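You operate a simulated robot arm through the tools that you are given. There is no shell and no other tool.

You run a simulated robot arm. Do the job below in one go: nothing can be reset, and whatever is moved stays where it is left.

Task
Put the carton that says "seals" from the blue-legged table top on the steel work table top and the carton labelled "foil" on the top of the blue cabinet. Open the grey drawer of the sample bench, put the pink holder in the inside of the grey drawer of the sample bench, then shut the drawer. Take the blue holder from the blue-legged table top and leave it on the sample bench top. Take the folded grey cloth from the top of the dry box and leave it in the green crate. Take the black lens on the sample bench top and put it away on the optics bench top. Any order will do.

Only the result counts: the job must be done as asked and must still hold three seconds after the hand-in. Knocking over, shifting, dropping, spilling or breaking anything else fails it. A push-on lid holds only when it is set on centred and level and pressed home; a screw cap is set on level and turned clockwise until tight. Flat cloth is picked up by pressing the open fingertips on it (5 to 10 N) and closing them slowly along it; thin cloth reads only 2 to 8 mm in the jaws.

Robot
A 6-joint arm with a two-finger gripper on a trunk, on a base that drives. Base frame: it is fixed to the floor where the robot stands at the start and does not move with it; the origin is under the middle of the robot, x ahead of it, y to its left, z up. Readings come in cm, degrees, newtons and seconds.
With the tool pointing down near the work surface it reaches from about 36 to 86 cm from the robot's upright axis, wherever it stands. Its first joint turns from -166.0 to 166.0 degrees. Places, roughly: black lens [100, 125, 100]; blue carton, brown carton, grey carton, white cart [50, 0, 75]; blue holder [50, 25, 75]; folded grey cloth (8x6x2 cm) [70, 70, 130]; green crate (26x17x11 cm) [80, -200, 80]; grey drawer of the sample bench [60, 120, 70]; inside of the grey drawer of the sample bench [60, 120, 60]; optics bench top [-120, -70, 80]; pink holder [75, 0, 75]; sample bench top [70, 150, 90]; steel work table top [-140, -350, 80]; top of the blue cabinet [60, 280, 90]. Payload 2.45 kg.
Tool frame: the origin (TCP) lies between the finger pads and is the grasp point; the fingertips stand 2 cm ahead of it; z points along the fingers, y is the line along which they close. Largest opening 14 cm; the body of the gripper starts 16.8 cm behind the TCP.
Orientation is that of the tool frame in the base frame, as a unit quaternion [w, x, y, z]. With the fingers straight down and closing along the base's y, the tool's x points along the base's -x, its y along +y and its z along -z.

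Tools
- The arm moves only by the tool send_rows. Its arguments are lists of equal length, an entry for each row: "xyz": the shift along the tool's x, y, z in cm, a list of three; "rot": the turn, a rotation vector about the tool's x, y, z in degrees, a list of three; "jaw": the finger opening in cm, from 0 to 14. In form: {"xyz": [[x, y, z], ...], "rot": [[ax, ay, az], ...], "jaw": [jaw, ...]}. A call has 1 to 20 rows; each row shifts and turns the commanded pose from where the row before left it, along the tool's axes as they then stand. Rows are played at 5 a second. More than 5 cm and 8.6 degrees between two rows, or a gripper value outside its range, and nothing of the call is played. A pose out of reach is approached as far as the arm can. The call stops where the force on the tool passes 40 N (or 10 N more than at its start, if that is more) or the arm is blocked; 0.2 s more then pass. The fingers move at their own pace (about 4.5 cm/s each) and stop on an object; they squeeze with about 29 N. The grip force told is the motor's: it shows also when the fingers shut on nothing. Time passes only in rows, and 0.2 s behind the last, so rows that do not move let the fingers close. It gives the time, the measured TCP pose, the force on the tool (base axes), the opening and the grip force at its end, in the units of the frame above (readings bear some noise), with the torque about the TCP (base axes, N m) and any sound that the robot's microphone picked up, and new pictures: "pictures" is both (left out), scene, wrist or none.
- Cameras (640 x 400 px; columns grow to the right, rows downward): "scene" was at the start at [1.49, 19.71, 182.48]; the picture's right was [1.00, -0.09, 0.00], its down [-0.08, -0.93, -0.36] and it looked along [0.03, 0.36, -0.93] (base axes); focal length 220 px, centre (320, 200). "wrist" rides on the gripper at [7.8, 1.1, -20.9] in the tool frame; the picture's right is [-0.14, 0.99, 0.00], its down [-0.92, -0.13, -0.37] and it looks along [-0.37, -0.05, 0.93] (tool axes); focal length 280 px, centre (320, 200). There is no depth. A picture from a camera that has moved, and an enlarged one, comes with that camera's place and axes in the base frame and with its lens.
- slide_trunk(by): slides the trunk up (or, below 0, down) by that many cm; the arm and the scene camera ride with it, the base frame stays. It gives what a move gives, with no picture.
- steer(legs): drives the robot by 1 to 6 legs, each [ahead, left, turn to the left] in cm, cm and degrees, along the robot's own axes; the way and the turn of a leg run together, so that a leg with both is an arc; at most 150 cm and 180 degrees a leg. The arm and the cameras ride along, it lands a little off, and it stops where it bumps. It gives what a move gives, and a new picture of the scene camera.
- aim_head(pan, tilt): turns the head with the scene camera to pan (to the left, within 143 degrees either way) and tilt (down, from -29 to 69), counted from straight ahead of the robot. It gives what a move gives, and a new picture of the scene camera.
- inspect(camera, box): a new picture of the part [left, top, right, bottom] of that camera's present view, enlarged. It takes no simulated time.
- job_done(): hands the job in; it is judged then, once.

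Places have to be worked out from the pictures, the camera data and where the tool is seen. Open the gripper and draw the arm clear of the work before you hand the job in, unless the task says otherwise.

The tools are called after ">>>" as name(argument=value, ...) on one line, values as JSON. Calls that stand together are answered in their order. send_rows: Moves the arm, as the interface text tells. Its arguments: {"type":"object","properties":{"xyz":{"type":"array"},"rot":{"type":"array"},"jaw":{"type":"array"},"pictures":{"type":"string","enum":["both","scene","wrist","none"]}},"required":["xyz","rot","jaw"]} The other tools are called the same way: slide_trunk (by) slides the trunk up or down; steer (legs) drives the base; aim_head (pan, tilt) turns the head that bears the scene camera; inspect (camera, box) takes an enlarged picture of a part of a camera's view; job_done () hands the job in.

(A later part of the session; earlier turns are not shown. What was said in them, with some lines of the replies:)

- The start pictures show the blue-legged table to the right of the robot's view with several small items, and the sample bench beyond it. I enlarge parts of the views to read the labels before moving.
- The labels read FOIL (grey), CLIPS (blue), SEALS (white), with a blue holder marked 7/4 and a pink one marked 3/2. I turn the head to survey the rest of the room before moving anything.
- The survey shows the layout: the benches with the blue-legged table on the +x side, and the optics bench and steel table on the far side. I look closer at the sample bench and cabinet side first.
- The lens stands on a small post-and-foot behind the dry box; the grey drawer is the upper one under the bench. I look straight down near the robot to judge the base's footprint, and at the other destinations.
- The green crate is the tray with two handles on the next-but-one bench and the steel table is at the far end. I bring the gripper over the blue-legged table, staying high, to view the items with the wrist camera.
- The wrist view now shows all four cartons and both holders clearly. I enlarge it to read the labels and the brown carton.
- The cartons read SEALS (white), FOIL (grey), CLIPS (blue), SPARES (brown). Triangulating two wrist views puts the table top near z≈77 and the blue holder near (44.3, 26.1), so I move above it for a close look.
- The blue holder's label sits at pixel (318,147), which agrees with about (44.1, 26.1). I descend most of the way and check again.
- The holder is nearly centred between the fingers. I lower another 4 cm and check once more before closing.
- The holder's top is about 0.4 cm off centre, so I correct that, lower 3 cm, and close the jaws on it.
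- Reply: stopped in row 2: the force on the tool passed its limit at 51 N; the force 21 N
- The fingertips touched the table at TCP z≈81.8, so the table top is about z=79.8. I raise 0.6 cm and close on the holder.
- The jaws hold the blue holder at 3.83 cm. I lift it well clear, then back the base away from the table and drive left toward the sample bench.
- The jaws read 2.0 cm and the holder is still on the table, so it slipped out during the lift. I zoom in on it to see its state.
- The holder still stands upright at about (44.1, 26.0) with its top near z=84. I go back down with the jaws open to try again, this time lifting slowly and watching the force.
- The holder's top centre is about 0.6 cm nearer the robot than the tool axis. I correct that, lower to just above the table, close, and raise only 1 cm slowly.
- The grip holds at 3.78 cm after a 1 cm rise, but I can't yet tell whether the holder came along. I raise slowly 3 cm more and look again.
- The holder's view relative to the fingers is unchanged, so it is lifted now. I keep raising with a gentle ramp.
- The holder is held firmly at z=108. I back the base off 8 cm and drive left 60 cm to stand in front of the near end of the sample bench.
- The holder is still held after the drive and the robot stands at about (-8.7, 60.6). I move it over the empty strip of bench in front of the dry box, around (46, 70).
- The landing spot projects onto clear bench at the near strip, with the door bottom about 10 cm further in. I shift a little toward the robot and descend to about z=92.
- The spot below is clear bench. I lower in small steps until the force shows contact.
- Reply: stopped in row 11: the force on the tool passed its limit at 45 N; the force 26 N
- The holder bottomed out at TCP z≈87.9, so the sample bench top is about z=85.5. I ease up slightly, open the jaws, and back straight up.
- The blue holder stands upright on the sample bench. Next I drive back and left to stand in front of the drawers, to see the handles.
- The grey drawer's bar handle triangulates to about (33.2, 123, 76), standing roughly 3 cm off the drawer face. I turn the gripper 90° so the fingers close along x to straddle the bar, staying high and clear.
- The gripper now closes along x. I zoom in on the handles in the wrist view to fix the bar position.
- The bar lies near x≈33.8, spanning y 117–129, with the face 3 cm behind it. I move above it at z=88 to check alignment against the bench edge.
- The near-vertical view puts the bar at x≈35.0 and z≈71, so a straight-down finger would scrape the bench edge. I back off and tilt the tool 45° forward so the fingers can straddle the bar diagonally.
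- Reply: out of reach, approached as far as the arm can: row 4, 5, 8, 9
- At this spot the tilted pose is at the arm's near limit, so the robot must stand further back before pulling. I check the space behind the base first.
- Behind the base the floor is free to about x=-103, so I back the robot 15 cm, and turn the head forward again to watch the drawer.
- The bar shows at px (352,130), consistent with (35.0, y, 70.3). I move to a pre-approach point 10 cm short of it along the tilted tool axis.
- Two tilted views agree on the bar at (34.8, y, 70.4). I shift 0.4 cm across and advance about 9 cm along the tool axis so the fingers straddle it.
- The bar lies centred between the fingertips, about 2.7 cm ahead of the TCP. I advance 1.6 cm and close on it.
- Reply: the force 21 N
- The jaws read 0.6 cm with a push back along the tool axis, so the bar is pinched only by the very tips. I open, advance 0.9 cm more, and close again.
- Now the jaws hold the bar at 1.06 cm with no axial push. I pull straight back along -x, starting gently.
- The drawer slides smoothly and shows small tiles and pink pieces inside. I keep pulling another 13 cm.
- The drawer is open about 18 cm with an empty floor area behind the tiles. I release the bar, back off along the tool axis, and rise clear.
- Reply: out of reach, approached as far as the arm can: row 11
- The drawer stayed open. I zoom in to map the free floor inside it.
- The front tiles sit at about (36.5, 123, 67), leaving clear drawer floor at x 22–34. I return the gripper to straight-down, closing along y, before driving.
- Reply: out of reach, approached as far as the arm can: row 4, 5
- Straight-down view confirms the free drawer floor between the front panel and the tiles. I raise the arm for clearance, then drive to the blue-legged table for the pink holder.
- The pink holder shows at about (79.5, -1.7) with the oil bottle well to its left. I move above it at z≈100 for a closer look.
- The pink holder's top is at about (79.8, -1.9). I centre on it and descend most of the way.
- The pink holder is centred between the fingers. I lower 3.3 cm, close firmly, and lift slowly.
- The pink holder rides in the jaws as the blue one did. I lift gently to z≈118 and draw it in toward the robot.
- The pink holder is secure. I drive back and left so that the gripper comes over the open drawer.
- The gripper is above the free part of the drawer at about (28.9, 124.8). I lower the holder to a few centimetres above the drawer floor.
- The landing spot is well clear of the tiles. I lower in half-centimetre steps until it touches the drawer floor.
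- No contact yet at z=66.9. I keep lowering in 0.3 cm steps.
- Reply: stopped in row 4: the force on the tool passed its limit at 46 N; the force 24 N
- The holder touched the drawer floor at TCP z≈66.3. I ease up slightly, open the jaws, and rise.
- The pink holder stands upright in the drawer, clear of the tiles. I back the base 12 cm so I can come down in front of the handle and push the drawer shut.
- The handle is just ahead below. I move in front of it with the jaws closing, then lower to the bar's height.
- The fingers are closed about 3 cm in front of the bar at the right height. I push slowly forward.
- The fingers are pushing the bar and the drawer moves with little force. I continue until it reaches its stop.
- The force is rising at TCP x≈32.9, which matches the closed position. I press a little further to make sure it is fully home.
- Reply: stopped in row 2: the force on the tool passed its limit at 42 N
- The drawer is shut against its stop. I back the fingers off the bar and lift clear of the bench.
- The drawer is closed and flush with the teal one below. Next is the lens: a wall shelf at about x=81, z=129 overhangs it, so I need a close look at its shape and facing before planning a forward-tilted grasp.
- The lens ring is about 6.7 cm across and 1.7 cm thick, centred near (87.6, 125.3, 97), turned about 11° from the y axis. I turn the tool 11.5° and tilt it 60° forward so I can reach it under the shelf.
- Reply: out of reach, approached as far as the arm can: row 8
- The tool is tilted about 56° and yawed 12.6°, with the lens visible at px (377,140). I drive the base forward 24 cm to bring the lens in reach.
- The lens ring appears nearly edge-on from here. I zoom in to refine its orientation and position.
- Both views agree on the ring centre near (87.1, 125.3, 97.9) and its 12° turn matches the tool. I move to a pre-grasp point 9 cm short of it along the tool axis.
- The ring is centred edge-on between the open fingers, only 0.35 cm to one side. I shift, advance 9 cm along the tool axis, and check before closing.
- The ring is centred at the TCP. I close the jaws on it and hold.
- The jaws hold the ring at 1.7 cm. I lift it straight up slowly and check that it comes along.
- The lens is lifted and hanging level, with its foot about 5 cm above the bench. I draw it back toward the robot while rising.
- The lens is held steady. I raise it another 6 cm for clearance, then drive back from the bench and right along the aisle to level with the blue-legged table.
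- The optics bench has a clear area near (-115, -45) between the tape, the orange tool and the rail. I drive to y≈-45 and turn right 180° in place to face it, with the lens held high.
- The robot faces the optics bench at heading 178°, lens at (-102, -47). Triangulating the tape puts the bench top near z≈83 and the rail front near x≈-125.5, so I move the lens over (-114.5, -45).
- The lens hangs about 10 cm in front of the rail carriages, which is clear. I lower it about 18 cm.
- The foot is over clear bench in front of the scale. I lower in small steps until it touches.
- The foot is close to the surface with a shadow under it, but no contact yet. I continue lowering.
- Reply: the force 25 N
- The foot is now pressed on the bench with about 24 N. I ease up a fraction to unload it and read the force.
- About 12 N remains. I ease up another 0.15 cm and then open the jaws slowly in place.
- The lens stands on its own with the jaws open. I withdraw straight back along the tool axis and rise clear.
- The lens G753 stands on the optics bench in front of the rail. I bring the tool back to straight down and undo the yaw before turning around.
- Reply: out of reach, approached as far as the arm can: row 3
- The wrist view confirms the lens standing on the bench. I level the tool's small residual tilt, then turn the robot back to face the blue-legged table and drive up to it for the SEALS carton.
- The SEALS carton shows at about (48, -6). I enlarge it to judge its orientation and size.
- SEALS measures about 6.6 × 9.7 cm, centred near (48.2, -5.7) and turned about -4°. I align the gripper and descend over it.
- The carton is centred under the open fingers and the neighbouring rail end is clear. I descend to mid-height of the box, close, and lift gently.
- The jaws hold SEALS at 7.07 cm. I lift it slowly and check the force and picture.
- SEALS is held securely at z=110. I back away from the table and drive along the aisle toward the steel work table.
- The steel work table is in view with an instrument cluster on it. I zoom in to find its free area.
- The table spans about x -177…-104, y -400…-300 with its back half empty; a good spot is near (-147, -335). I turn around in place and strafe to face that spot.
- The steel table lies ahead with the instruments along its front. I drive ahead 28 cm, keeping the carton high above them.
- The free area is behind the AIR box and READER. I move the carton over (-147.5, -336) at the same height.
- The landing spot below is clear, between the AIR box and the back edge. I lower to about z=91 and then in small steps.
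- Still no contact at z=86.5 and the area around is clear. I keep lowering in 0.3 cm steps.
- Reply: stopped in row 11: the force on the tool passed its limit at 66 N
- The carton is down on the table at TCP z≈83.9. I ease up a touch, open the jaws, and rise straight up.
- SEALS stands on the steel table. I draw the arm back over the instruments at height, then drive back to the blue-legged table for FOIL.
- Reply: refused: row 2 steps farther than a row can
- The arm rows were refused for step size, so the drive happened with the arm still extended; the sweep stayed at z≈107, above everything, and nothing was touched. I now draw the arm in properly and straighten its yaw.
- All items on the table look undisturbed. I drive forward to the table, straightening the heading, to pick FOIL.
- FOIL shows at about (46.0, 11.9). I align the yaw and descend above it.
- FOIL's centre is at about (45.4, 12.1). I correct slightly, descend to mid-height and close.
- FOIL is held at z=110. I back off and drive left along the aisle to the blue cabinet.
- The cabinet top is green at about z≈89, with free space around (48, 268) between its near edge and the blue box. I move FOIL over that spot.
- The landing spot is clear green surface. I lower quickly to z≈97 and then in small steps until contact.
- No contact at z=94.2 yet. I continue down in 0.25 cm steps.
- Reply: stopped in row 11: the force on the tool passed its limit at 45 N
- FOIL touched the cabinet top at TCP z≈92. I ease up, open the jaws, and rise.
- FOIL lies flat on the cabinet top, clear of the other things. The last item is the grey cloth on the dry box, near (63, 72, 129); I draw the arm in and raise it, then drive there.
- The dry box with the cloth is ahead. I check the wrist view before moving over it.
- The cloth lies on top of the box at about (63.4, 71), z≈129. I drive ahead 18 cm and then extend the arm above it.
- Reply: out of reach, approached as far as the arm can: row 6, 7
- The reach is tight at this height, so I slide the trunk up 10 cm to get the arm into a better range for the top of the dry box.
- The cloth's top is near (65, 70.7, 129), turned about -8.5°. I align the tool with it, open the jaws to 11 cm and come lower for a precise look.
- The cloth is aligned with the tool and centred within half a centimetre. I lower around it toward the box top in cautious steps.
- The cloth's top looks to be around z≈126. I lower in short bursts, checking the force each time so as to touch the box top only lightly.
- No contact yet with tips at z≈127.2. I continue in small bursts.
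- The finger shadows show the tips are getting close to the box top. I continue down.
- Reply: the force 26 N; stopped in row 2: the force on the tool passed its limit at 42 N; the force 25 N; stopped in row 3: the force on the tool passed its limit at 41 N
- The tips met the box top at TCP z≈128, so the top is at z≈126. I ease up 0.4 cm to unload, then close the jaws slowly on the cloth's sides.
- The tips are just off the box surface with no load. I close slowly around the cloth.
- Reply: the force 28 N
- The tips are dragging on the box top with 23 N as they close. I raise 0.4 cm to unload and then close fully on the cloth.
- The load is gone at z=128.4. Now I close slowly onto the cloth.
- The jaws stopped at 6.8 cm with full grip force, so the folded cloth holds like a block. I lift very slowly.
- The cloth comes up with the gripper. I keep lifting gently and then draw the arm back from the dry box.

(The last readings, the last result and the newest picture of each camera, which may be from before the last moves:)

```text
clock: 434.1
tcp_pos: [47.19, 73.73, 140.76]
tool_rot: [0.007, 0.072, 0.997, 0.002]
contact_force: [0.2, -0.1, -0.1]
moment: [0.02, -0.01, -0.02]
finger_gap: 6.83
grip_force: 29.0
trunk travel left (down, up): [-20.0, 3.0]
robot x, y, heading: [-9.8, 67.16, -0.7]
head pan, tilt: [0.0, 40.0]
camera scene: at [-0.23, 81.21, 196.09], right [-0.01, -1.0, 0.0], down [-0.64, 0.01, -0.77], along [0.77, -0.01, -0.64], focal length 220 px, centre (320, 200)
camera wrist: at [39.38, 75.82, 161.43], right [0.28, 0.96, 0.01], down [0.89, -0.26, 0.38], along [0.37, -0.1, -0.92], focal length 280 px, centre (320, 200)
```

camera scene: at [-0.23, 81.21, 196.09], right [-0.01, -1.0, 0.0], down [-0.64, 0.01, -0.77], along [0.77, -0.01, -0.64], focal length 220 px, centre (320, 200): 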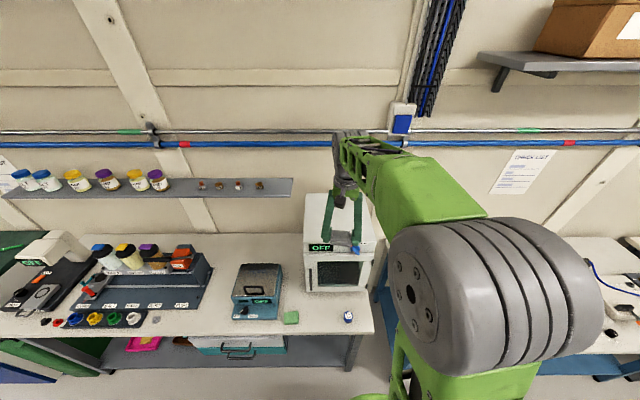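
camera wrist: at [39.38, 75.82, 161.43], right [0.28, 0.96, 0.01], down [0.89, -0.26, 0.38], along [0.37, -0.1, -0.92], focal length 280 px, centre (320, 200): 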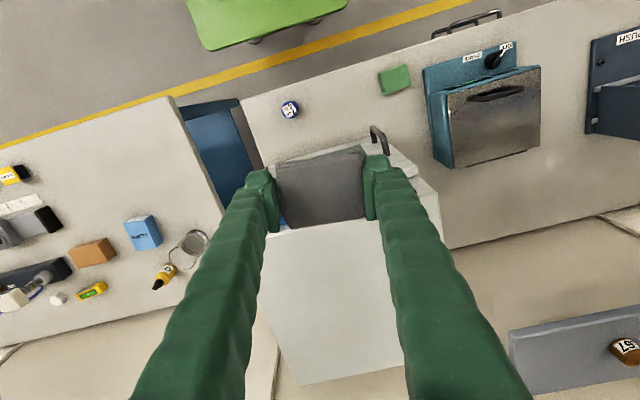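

The cloth is held firmly. I back off and drive right along the aisle toward the green crate.

>>> steer(legs=[[-20, 0, 0.5], [0, -135, 0], [0, -132, 0]])

>>> slide_trunk(by=-10)

>>> aim_head(pan=0, tilt=45)

>>> inspect(camera="wrist", box=[0, 0, 640, 400])

```text
clock: 458.7
tcp_pos: [27.3, -192.76, 140.68]
tool_rot: [0.007, 0.07, 0.997, 0.003]
contact_force: [0.4, -0.4, -0.7]
moment: [0.0, 0.01, 0.01]
finger_gap: 6.8
grip_force: 29.1
trunk travel left (down, up): [-20.0, 3.0]
robot x, y, heading: [-30.22, -199.78, -0.1]
head pan, tilt: [0.0, 40.0]
camera scene: at [-20.18, -185.47, 196.09], right [-0.01, -1.0, 0.0], down [-0.64, 0.0, -0.77], along [0.77, 0.0, -0.64], focal length 220 px, centre (320, 200)
```

scene: 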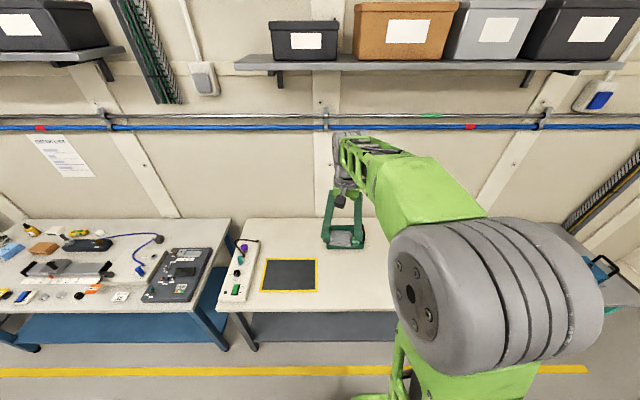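

```text
clock: 460.1
tcp_pos: [27.33, -192.77, 130.61]
tool_rot: [0.007, 0.07, 0.998, 0.002]
contact_force: [-0.2, -0.5, -0.4]
moment: [-0.01, -0.01, 0.03]
finger_gap: 6.8
grip_force: 29.4
trunk travel left (down, up): [-10.0, 13.0]
robot x, y, heading: [-30.07, -199.68, -0.3]
head pan, tilt: [0.0, 40.0]
```

```text
clock: 460.7
tcp_pos: [27.23, -192.77, 130.71]
tool_rot: [0.007, 0.07, 0.998, 0.002]
contact_force: [0.4, 0.0, -0.5]
moment: [0.0, -0.01, 0.02]
finger_gap: 6.82
grip_force: 29.0
trunk travel left (down, up): [-10.0, 13.0]
robot x, y, heading: [-29.95, -199.29, -0.2]
head pan, tilt: [0.0, 45.0]
camera scene: at [-20.55, -185.45, 185.37], right [-0.01, -1.0, 0.0], down [-0.71, 0.0, -0.71], along [0.71, 0.0, -0.71], focal length 220 px, centre (320, 200)
```

scene: 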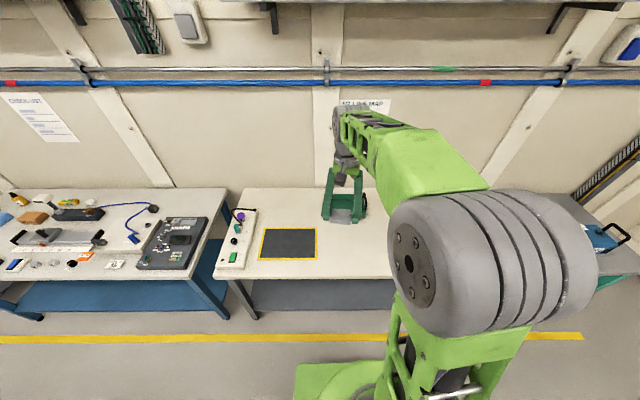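

```text
1.00 times, centred on (320, 200) of wrist (not enlarged: the box is as wide or as high as the picture)
camera zoom: at [19.46, -190.72, 151.43], right [0.27, 0.96, 0.01], down [0.89, -0.26, 0.38], along [0.37, -0.1, -0.92], focal length 280 px, centre (320, 200)
```

zoom: 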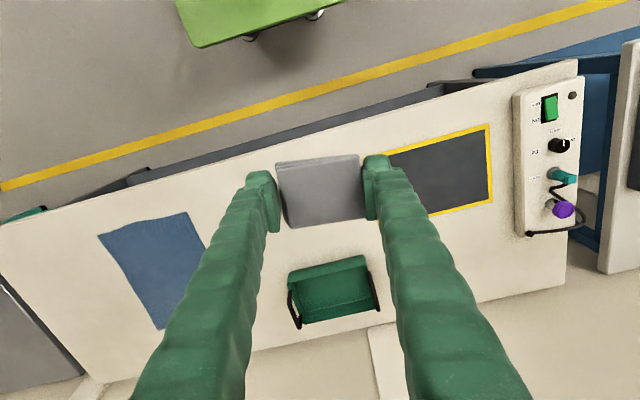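

The green crate with its two end handles is at about (75, -202). I drive ahead 22 cm to bring it into reach.

>>> steer(legs=[[22, 0, 0]])

>>> inspect(camera="wrist", box=[0, 0, 640, 400])

>>> inspect(camera="wrist", box=[260, 130, 420, 260])

```text
clock: 462.4
tcp_pos: [49.28, -192.53, 130.62]
tool_rot: [0.007, 0.067, 0.998, 0.002]
contact_force: [0.8, -0.8, -0.4]
moment: [0.02, 0.04, 0.01]
finger_gap: 6.84
grip_force: 28.5
trunk travel left (down, up): [-10.0, 13.0]
robot x, y, heading: [-7.87, -199.5, -0.1]
head pan, tilt: [0.0, 45.0]
camera scene: at [1.46, -185.46, 185.35], right [0.0, -1.0, 0.0], down [-0.71, 0.0, -0.71], along [0.71, 0.0, -0.71], focal length 220 px, centre (320, 200)
```

scene: 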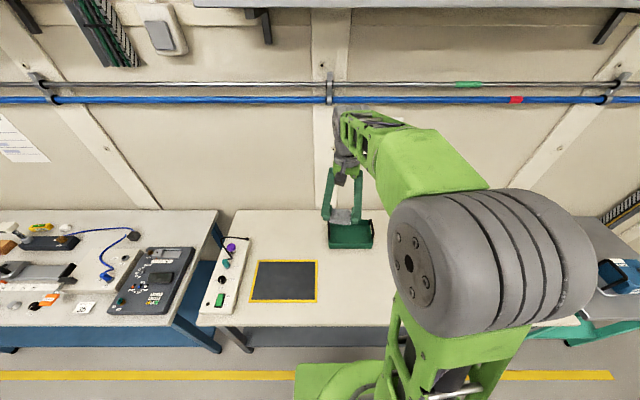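

```text
1.00 times, centred on (320, 200) of wrist (not enlarged: the box is as wide or as high as the picture)
camera zoom: at [41.47, -190.53, 151.38], right [0.27, 0.96, 0.01], down [0.89, -0.25, 0.38], along [0.37, -0.1, -0.92], focal length 280 px, centre (320, 200)
```

zoom: 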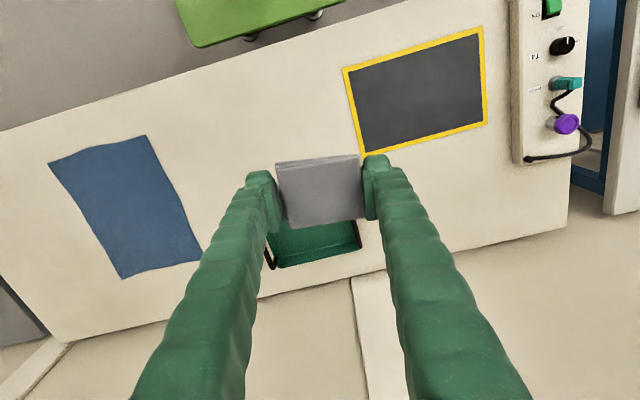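

```text
3.08 times, centred on (340, 195) of wrist
camera zoom: at [41.47, -190.53, 151.38], right [0.27, 0.96, 0.01], down [0.89, -0.25, 0.38], along [0.37, -0.1, -0.92], focal length 863 px, centre (258, 215)
```

zoom: 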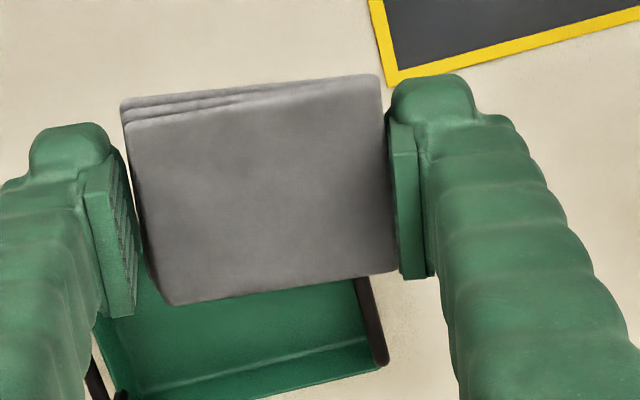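

The crate spans about x 66–83, y -215…-190. I lower to z≈112 and extend to hold the cloth over its centre at (75, -202).

>>> send_rows(xyz=[[0, 0, 1], [0, 0, 2], [0, 0, 3], [0, 0, 3], [0, 0, 3], [0, 0, 3], [0, 0, 2], [0, 0, 1], [-1.5, -0.35, 0], [-2.5, -0.55, 0], [-2.9, -0.65, 0], [-2.9, -0.65, 0], [-2.9, -0.65, 0], [-2.9, -0.65, 0], [-2.9, -0.65, 0], [-2.9, -0.65, 0], [-2.5, -0.55, 0], [-1.8, -0.4, 0], [-1.0, -0.25, 0], [0, 0, 0]], rot=[[0, 0, 0], [0, 0, 0], [0, 0, 0], [0, 0, 0], [0, 0, 0], [0, 0, 0], [0, 0, 0], [0, 0, 0], [0, 0, 0], [0, 0, 0], [0, 0, 0], [0, 0, 0], [0, 0, 0], [0, 0, 0], [0, 0, 0], [0, 0, 0], [0, 0, 0], [0, 0, 0], [0, 0, 0], [0, 0, 0]], jaw=[3, 3, 3, 3, 3, 3, 3, 3, 3, 3, 3, 3, 3, 3, 3, 3, 3, 3, 3, 3], pictures="both")

```text
clock: 466.6
tcp_pos: [75.15, -202.06, 112.99]
tool_rot: [0.007, 0.067, 0.998, 0.002]
contact_force: [-0.5, 0.2, -1.5]
moment: [0.01, 0.01, -0.02]
finger_gap: 6.81
grip_force: 29.8
trunk travel left (down, up): [-10.0, 13.0]
robot x, y, heading: [-7.88, -199.22, -0.0]
head pan, tilt: [0.0, 45.0]
camera scene: at [1.31, -185.46, 185.37], right [0.0, -1.0, 0.0], down [-0.71, 0.0, -0.71], along [0.71, 0.0, -0.71], focal length 220 px, centre (320, 200)
camera wrist: at [67.23, -199.98, 133.75], right [0.27, 0.96, 0.01], down [0.89, -0.25, 0.38], along [0.37, -0.1, -0.92], focal length 280 px, centre (320, 200)
```

scene: 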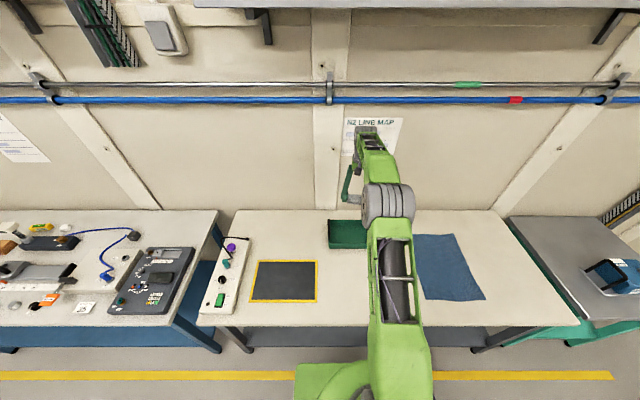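
wrist: 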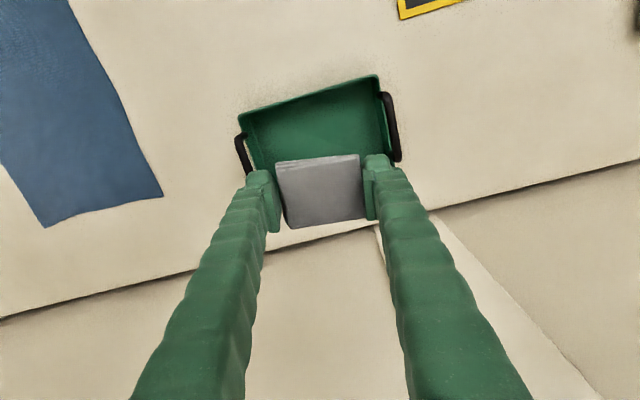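

The cloth is over the crate opening with handles clear at both ends. I lower it into the crate, quickly at first.

>>> send_rows(xyz=[[-0.3, 0, 1], [-0.2, 0, 2], [0, 0, 2.5], [0, 0, 2.5], [0, 0, 2.5], [0, 0, 2.5], [0, 0, 2.5], [0, 0, 2], [0, 0, 1.5], [0, 0, 1.0], [0, 0, 0.5], [0, 0, 0]], rot=[[0, 0, 0], [0, 0, 0], [0, 0, 0], [0, 0, 0], [0, 0, 0], [0, 0, 0], [0, 0, 0], [0, 0, 0], [0, 0, 0], [0, 0, 0], [0, 0, 0], [0, 0, 0]], jaw=[3, 3, 3, 3, 3, 3, 3, 3, 3, 3, 3, 3], pictures="both")

```text
clock: 469.2
tcp_pos: [76.0, -202.07, 92.39]
tool_rot: [0.006, 0.068, 0.998, 0.002]
contact_force: [0.6, 0.2, -0.2]
moment: [0.01, -0.02, 0.03]
finger_gap: 6.82
grip_force: 29.1
trunk travel left (down, up): [-10.0, 13.0]
robot x, y, heading: [-7.55, -199.54, -0.1]
head pan, tilt: [0.0, 45.0]
camera scene: at [1.32, -185.46, 185.36], right [0.0, -1.0, 0.0], down [-0.71, 0.0, -0.71], along [0.71, 0.0, -0.71], focal length 220 px, centre (320, 200)
camera wrist: at [68.11, -200.1, 113.19], right [0.27, 0.96, 0.01], down [0.89, -0.25, 0.38], along [0.37, -0.1, -0.92], focal length 280 px, centre (320, 200)
```

scene: 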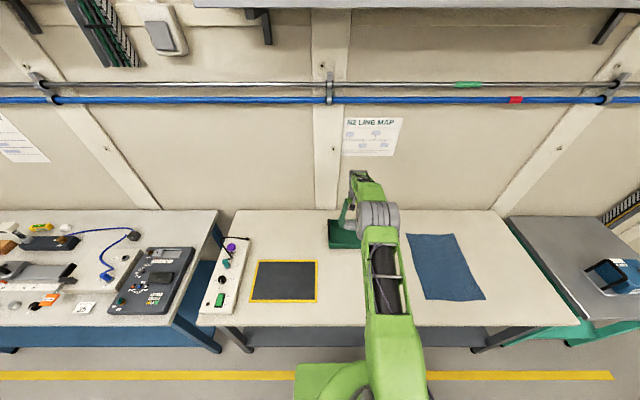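
wrist: 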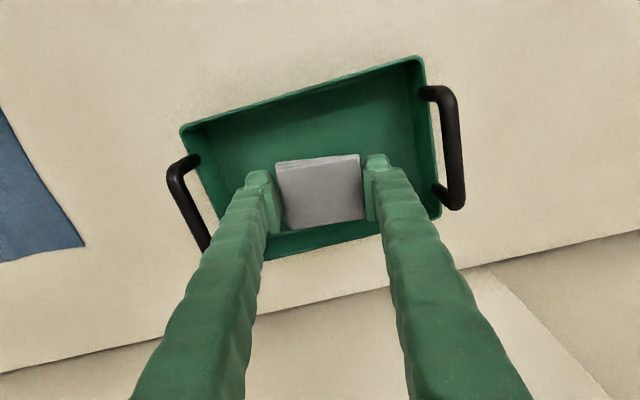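

The cloth is well inside the crate's outline, centre near (75.8, -202). I lower further, slowing toward the crate floor.

>>> send_rows(xyz=[[0, 0, 0.6], [0, 0, 0.6], [0, 0, 0.6], [0, 0, 0.6], [0, 0, 0.6], [0, 0, 0.6], [0, 0, 0.4], [0, 0, 0.4], [0, 0, 0.3], [0, 0, 0.3], [0, 0, 0.3], [0, 0, 0.3], [0, 0, 0.3]], rot=[[0, 0, 0], [0, 0, 0], [0, 0, 0], [0, 0, 0], [0, 0, 0], [0, 0, 0], [0, 0, 0], [0, 0, 0], [0, 0, 0], [0, 0, 0], [0, 0, 0], [0, 0, 0], [0, 0, 0]], jaw=[3, 3, 3, 3, 3, 3, 3, 3, 3, 3, 3, 3, 3], pictures="wrist")

```text
clock: 472.0
tcp_pos: [75.91, -202.08, 86.58]
tool_rot: [0.008, 0.068, 0.998, 0.002]
contact_force: [0.4, 0.0, -0.2]
moment: [-0.02, -0.02, 0.0]
finger_gap: 6.8
grip_force: 29.0
trunk travel left (down, up): [-10.0, 13.0]
robot x, y, heading: [-7.92, -199.8, 0.0]
head pan, tilt: [0.0, 45.0]
camera wrist: at [68.14, -200.05, 107.4], right [0.27, 0.96, 0.01], down [0.89, -0.25, 0.38], along [0.37, -0.1, -0.92], focal length 280 px, centre (320, 200)
```

wrist: 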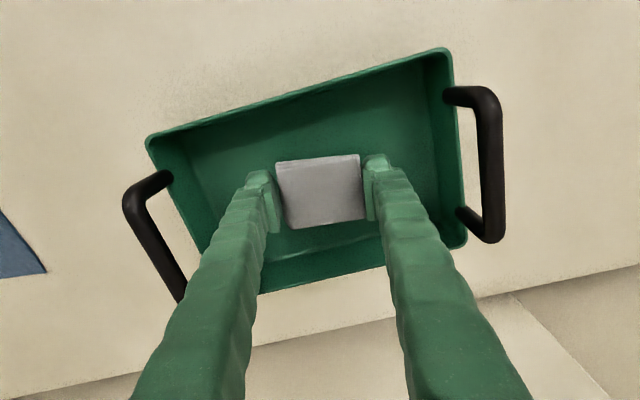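

No contact yet at z=86.6 and the cloth is well inside the crate. I lower a bit more in quarter-centimetre steps.

>>> send_rows(xyz=[[0, 0, 0.25], [0, 0, 0.25], [0, 0, 0.25], [0, 0, 0.25], [0, 0, 0.2], [0, 0, 0.2], [0, 0, 0.2]], rot=[[0, 0, 0], [0, 0, 0], [0, 0, 0], [0, 0, 0], [0, 0, 0], [0, 0, 0], [0, 0, 0]], jaw=[3, 3, 3, 3, 3, 3, 3], pictures="none")

```text
clock: 473.6
tcp_pos: [75.9, -202.03, 85.03]
tool_rot: [0.007, 0.068, 0.998, 0.002]
contact_force: [-0.3, 0.1, -0.2]
moment: [-0.03, -0.03, -0.03]
finger_gap: 6.8
grip_force: 29.1
trunk travel left (down, up): [-10.0, 13.0]
robot x, y, heading: [-7.73, -199.6, 0.2]
head pan, tilt: [0.0, 45.0]
```

Still free at z=85.0. I continue down gently.

>>> send_rows(xyz=[[0, 0, 0.2], [0, 0, 0.2], [0, 0, 0.2], [0, 0, 0.2]], rot=[[0, 0, 0], [0, 0, 0], [0, 0, 0], [0, 0, 0]], jaw=[3, 3, 3, 3], pictures="wrist")

```text
clock: 474.6
tcp_pos: [76.09, -202.02, 84.1]
tool_rot: [0.007, 0.068, 0.998, 0.002]
contact_force: [-0.5, 0.1, -0.4]
moment: [0.01, 0.0, 0.02]
finger_gap: 6.81
grip_force: 29.2
trunk travel left (down, up): [-10.0, 13.0]
robot x, y, heading: [-7.76, -199.65, 0.1]
head pan, tilt: [0.0, 45.0]
camera wrist: at [68.12, -199.99, 104.91], right [0.27, 0.96, 0.01], down [0.89, -0.25, 0.38], along [0.37, -0.1, -0.92], focal length 280 px, centre (320, 200)
```

wrist: 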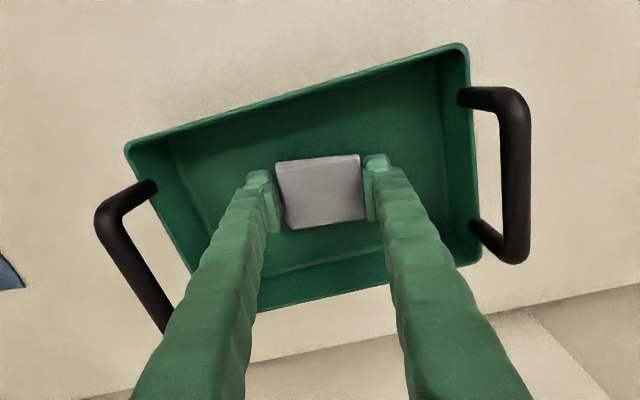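

The cloth is deep in the crate but not yet touching. I continue in short bursts.

>>> send_rows(xyz=[[0, 0, 0.2], [0, 0, 0.2], [0, 0, 0.2]], rot=[[0, 0, 0], [0, 0, 0], [0, 0, 0]], jaw=[3, 3, 3], pictures="none")

```text
clock: 475.4
tcp_pos: [76.2, -201.99, 83.68]
tool_rot: [0.007, 0.068, 0.998, 0.002]
contact_force: [-0.1, -0.7, -0.1]
moment: [-0.02, 0.01, -0.03]
finger_gap: 6.8
grip_force: 28.6
trunk travel left (down, up): [-10.0, 13.0]
robot x, y, heading: [-7.92, -199.73, -0.1]
head pan, tilt: [0.0, 45.0]
```

Still no contact force. I go a little further.

>>> send_rows(xyz=[[0, 0, 0.2], [0, 0, 0.2], [0, 0, 0.2]], rot=[[0, 0, 0], [0, 0, 0], [0, 0, 0]], jaw=[3, 3, 3], pictures="none")

```text
clock: 476.2
tcp_pos: [76.05, -202.18, 83.05]
tool_rot: [0.007, 0.068, 0.998, 0.002]
contact_force: [-0.2, 0.1, -0.8]
moment: [-0.01, 0.03, -0.03]
finger_gap: 6.82
grip_force: 28.9
trunk travel left (down, up): [-10.0, 13.0]
robot x, y, heading: [-8.08, -199.48, -0.1]
head pan, tilt: [0.0, 45.0]
```

Still nothing at z=83.05. I continue lowering.

>>> send_rows(xyz=[[0, 0, 0.2], [0, 0, 0.2], [0, 0, 0.2]], rot=[[0, 0, 0], [0, 0, 0], [0, 0, 0]], jaw=[3, 3, 3], pictures="wrist")

>>> inspect(camera="wrist", box=[220, 110, 440, 280])

```text
clock: 477.0
tcp_pos: [76.16, -201.93, 82.52]
tool_rot: [0.006, 0.067, 0.998, 0.002]
contact_force: [-0.7, 0.1, 1.3]
moment: [-0.08, 0.07, -0.04]
finger_gap: 6.8
grip_force: 28.5
trunk travel left (down, up): [-10.0, 13.0]
robot x, y, heading: [-7.55, -199.86, -0.1]
head pan, tilt: [0.0, 45.0]
camera wrist: at [68.25, -200.0, 103.22], right [0.27, 0.96, 0.01], down [0.89, -0.25, 0.38], along [0.37, -0.1, -0.92], focal length 280 px, centre (320, 200)
```

wrist: 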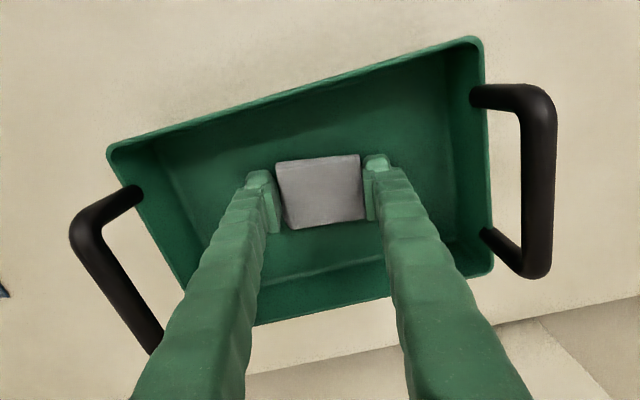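

```text
2.35 times, centred on (330, 195) of wrist
camera zoom: at [68.25, -200.0, 103.22], right [0.27, 0.96, 0.01], down [0.89, -0.25, 0.38], along [0.37, -0.1, -0.92], focal length 660 px, centre (296, 212)
```

zoom: 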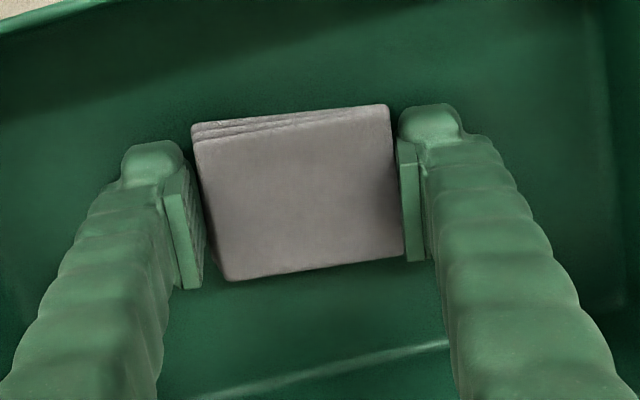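

A light contact force appears at z=82.5: the cloth is resting on the crate floor. I open the jaws and rise straight up.

>>> send_rows(xyz=[[0, 0, 0], [0, 0, 0], [0, 0, 0], [0, 0, 0], [0, 0, -0.8], [0, 0, -2], [0, 0, -3.5], [0, 0, -4.5], [0, 0, -4.5], [0, 0, -4.5], [0, 0, -4.5], [0, 0, -4.5]], rot=[[0, 0, 0], [0, 0, 0], [0, 0, 0], [0, 0, 0], [0, 0, 0], [0, 0, 0], [0, 0, 0], [0, 0, 0], [0, 0, 0], [0, 0, 0], [0, 0, 0], [0, 0, 0]], jaw=[7, 8, 9, 9, 9, 9, 9, 9, 9, 9, 9, 9], pictures="both")

>>> inspect(camera="wrist", box=[220, 60, 440, 260])

```text
clock: 479.6
tcp_pos: [75.21, -202.21, 111.43]
tool_rot: [0.007, 0.068, 0.998, 0.003]
contact_force: [0.2, -0.5, -0.6]
moment: [0.01, -0.03, 0.0]
finger_gap: 8.99
grip_force: 0.1
trunk travel left (down, up): [-10.0, 13.0]
robot x, y, heading: [-7.74, -199.65, -0.1]
head pan, tilt: [0.0, 45.0]
camera scene: at [1.25, -185.45, 185.37], right [0.0, -1.0, 0.0], down [-0.71, 0.0, -0.71], along [0.71, 0.0, -0.71], focal length 220 px, centre (320, 200)
camera wrist: at [67.41, -200.14, 132.17], right [0.27, 0.96, 0.01], down [0.89, -0.25, 0.38], along [0.37, -0.1, -0.92], focal length 280 px, centre (320, 200)
```

scene: 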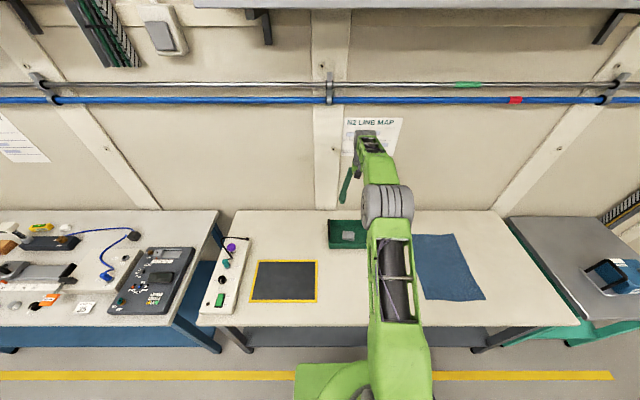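
wrist: 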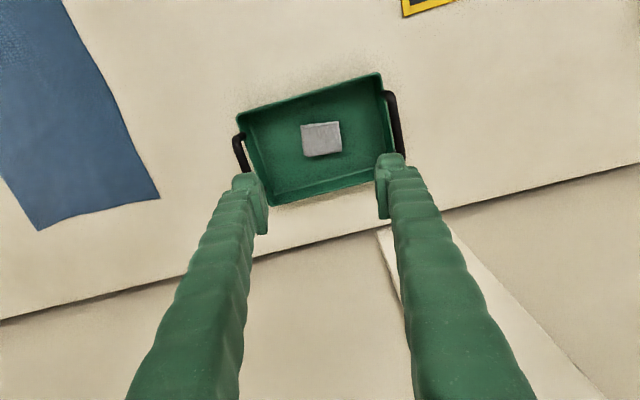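

```text
2.00 times, centred on (330, 160) of wrist
camera zoom: at [67.41, -200.14, 132.17], right [0.27, 0.96, 0.01], down [0.89, -0.25, 0.38], along [0.37, -0.1, -0.92], focal length 561 px, centre (300, 280)
```

zoom: 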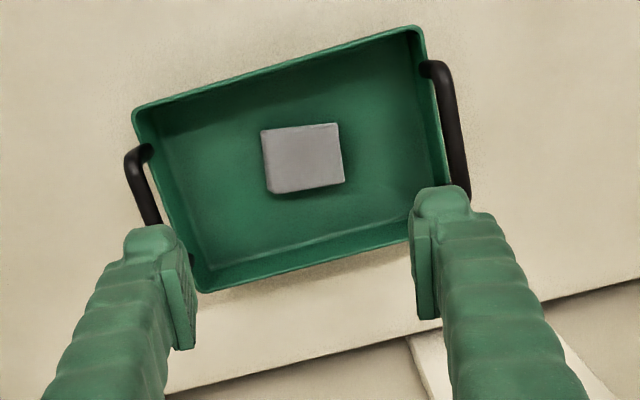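

The cloth lies in the crate. I draw the arm clear, back the base off a little, and then look around to verify each result.

>>> send_rows(xyz=[[2, 0, -2], [4, 0, -2], [4, 0, -1], [4, 0, 0], [4, 0, 0], [4, 0, 0], [3, 0, 0]], rot=[[0, 0, 0], [0, 0, 0], [0, 0, 0], [0, 0, 0], [0, 0, 0], [0, 0, 0], [0, 0, 0]], jaw=[9, 9, 9, 9, 9, 9, 9], pictures="none")

>>> steer(legs=[[-25, 0, 0]])

>>> aim_head(pan=-136, tilt=32)

>>> inspect(camera="scene", box=[220, 100, 420, 260])

>>> aim_head(pan=120, tilt=32)

>>> inspect(camera="scene", box=[200, 100, 460, 280])

>>> aim_head(pan=72, tilt=22)

>>> inspect(camera="scene", box=[200, 130, 400, 280])

```text
clock: 481.2
tcp_pos: [50.59, -198.94, 115.88]
tool_rot: [0.008, 0.067, 0.998, 0.002]
contact_force: [-0.5, -0.3, 0.2]
moment: [-0.01, -0.03, 0.0]
finger_gap: 8.99
grip_force: 0.0
trunk travel left (down, up): [-10.0, 13.0]
robot x, y, heading: [-8.07, -199.63, -0.2]
head pan, tilt: [0.0, 45.0]
```

```text
clock: 483.0
tcp_pos: [25.46, -198.95, 115.83]
tool_rot: [0.009, 0.068, 0.998, 0.002]
contact_force: [-0.4, 0.7, -0.6]
moment: [0.02, -0.05, 0.0]
finger_gap: 8.98
grip_force: 0.0
trunk travel left (down, up): [-10.0, 13.0]
robot x, y, heading: [-33.24, -200.05, 0.1]
head pan, tilt: [0.0, 45.0]
camera scene: at [-24.03, -185.46, 185.37], right [0.0, -1.0, 0.0], down [-0.71, 0.0, -0.71], along [0.71, 0.0, -0.71], focal length 220 px, centre (320, 200)
```

scene: 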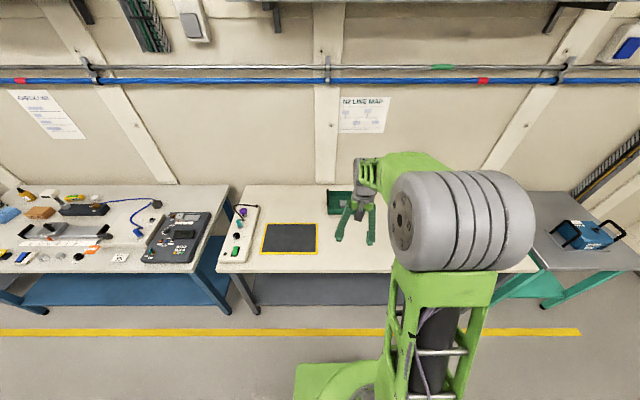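

```text
clock: 485.2
tcp_pos: [25.54, -198.82, 115.83]
tool_rot: [0.008, 0.068, 0.998, 0.003]
contact_force: [0.2, 0.3, -0.5]
moment: [-0.03, 0.0, 0.0]
finger_gap: 9.0
grip_force: 0.0
trunk travel left (down, up): [-10.0, 13.0]
robot x, y, heading: [-33.28, -200.09, -0.1]
head pan, tilt: [-136.0, 32.0]
camera scene: at [-38.48, -191.68, 187.31], right [-0.69, 0.72, 0.0], down [0.38, 0.37, -0.85], along [-0.61, -0.59, -0.53], focal length 220 px, centre (320, 200)
```

scene: 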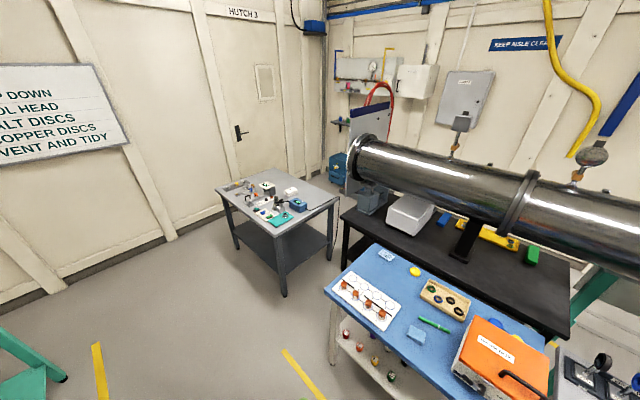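

```text
2.50 times, centred on (320, 180) of scene
camera zoom: at [-38.48, -191.68, 187.31], right [-0.69, 0.72, 0.0], down [0.38, 0.37, -0.85], along [-0.61, -0.59, -0.53], focal length 549 px, centre (320, 250)
```

zoom: 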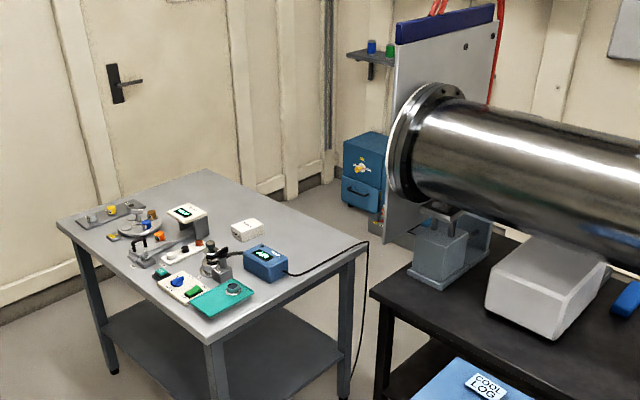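

```text
clock: 488.8
tcp_pos: [25.41, -198.98, 115.75]
tool_rot: [0.007, 0.068, 0.998, 0.003]
contact_force: [0.4, 0.3, -0.5]
moment: [0.01, -0.04, -0.01]
finger_gap: 9.01
grip_force: 0.0
trunk travel left (down, up): [-10.0, 13.0]
robot x, y, heading: [-32.92, -199.72, 0.1]
head pan, tilt: [120.0, 32.0]
camera scene: at [-36.5, -177.69, 187.31], right [0.87, 0.5, 0.0], down [0.26, -0.46, -0.85], along [-0.42, 0.73, -0.53], focal length 220 px, centre (320, 200)
```

scene: 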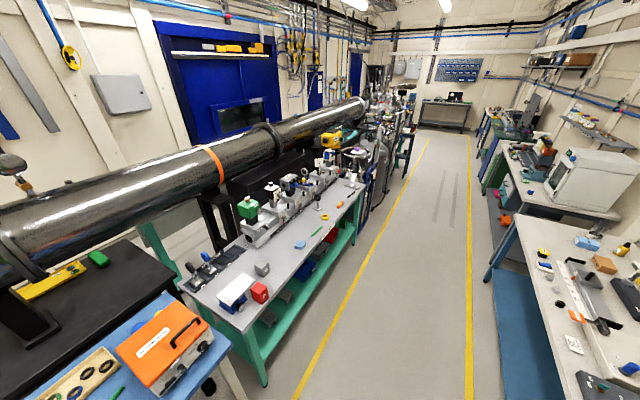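

```text
2.22 times, centred on (330, 190) of scene
camera zoom: at [-36.5, -177.69, 187.31], right [0.87, 0.5, 0.0], down [0.26, -0.46, -0.85], along [-0.42, 0.73, -0.53], focal length 488 px, centre (298, 222)
```

zoom: 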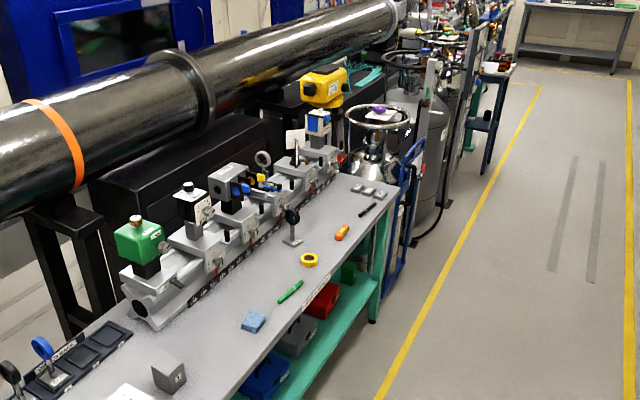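

```text
clock: 489.9
tcp_pos: [25.54, -198.8, 115.73]
tool_rot: [0.006, 0.067, 0.998, 0.002]
contact_force: [0.6, -0.2, 0.2]
moment: [0.02, -0.06, 0.01]
finger_gap: 9.03
grip_force: 0.0
trunk travel left (down, up): [-10.0, 13.0]
robot x, y, heading: [-33.0, -199.22, -0.1]
head pan, tilt: [72.0, 22.0]
camera scene: at [-29.16, -176.63, 188.91], right [0.95, -0.31, 0.0], down [-0.12, -0.36, -0.93], along [0.29, 0.88, -0.37], focal length 220 px, centre (320, 200)
```

scene: 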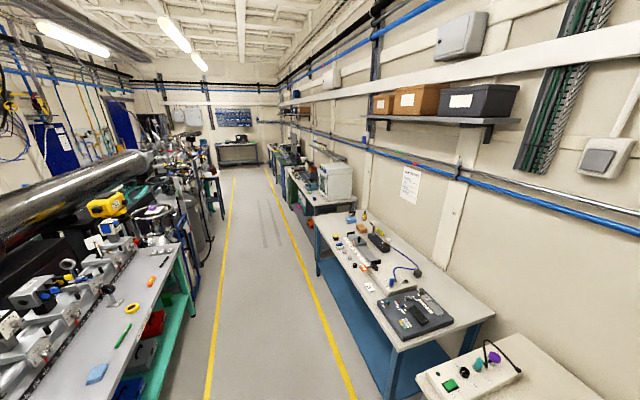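

```text
2.67 times, centred on (300, 205) of scene
camera zoom: at [-29.16, -176.63, 188.91], right [0.95, -0.31, 0.0], down [-0.12, -0.36, -0.93], along [0.29, 0.88, -0.37], focal length 585 px, centre (373, 187)
```

zoom: 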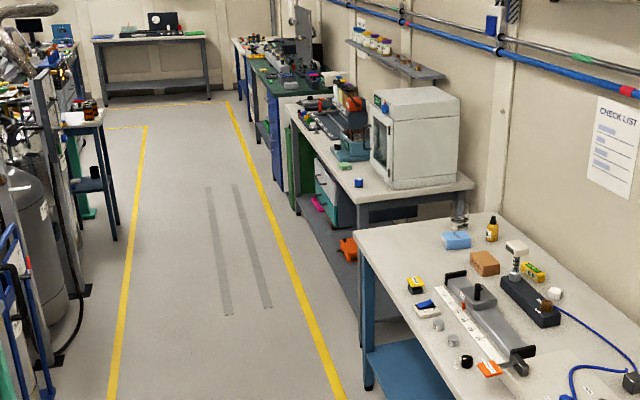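

SEALS, the lens, the blue holder and the blue-legged table all look right from here. I zoom in on the drawer front as a last check of the drawer.

>>> inspect(camera="scene", box=[300, 180, 350, 215])

>>> inspect(camera="scene", box=[280, 150, 320, 180])

```text
11.43 times, centred on (325, 198) of scene
camera zoom: at [-29.16, -176.63, 188.91], right [0.95, -0.31, 0.0], down [-0.12, -0.36, -0.93], along [0.29, 0.88, -0.37], focal length 2508 px, centre (263, 229)
```

zoom: 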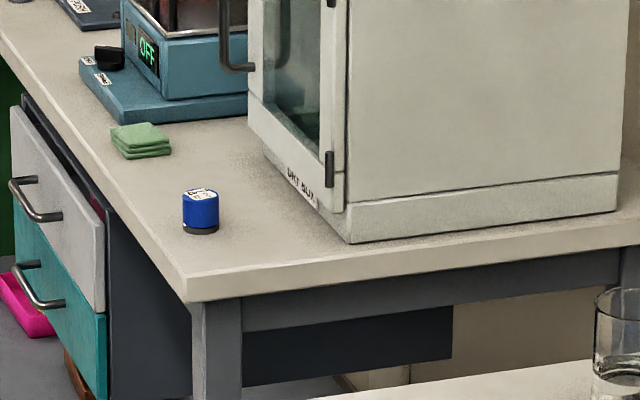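

```text
13.33 times, centred on (300, 165) of scene
camera zoom: at [-29.16, -176.63, 188.91], right [0.95, -0.31, 0.0], down [-0.12, -0.36, -0.93], along [0.29, 0.88, -0.37], focal length 2926 px, centre (587, 667)
```

zoom: 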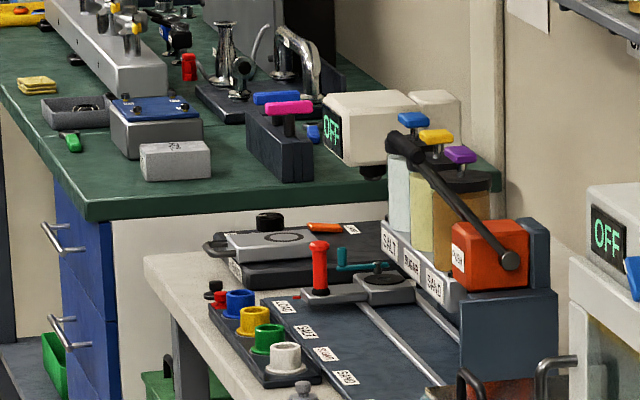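

The grey drawer front is flush with the teal one, the blue holder stands on the bench, FOIL is on the cabinet, and the gripper is open and clear. I hand the job in.

>>> job_done()

```text
The job is handed in.
```

I've handed the job in, and everything you asked for is where you wanted it. I haven't been told how it was judged.

- **"Seals" carton:** it's on the back half of the steel work table top.
- **"Foil" carton:** it's on top of the blue cabinet, between the blue box and the near edge.
- **Pink holder:** it was upright in the grey drawer when I pushed the drawer shut. In the last picture the grey front is flush with the teal drawer below it.
- **Blue holder:** it's upright on the sample bench top, in front of the dry box.
- **Grey cloth:** it's in the green crate.
- **Black lens:** it's standing on the optics bench top, in front of the rail.

Three things went wrong along the way:

- **Blue holder slip:** it slipped from the grip on the first lift, but stayed upright on the table. I picked it up on the second try.
- **Drive with the arm out:** one arm move was refused, so the robot drove from the steel table back to the blue-legged table with the arm still extended. The arm stayed above everything, no contact was reported, and nothing looked out of place afterwards.
- **Pressing on the dry box:** while picking up the cloth, I pressed the fingertips on the dry box top with about 42 N, harder than I meant to. The dry box looked unmoved.
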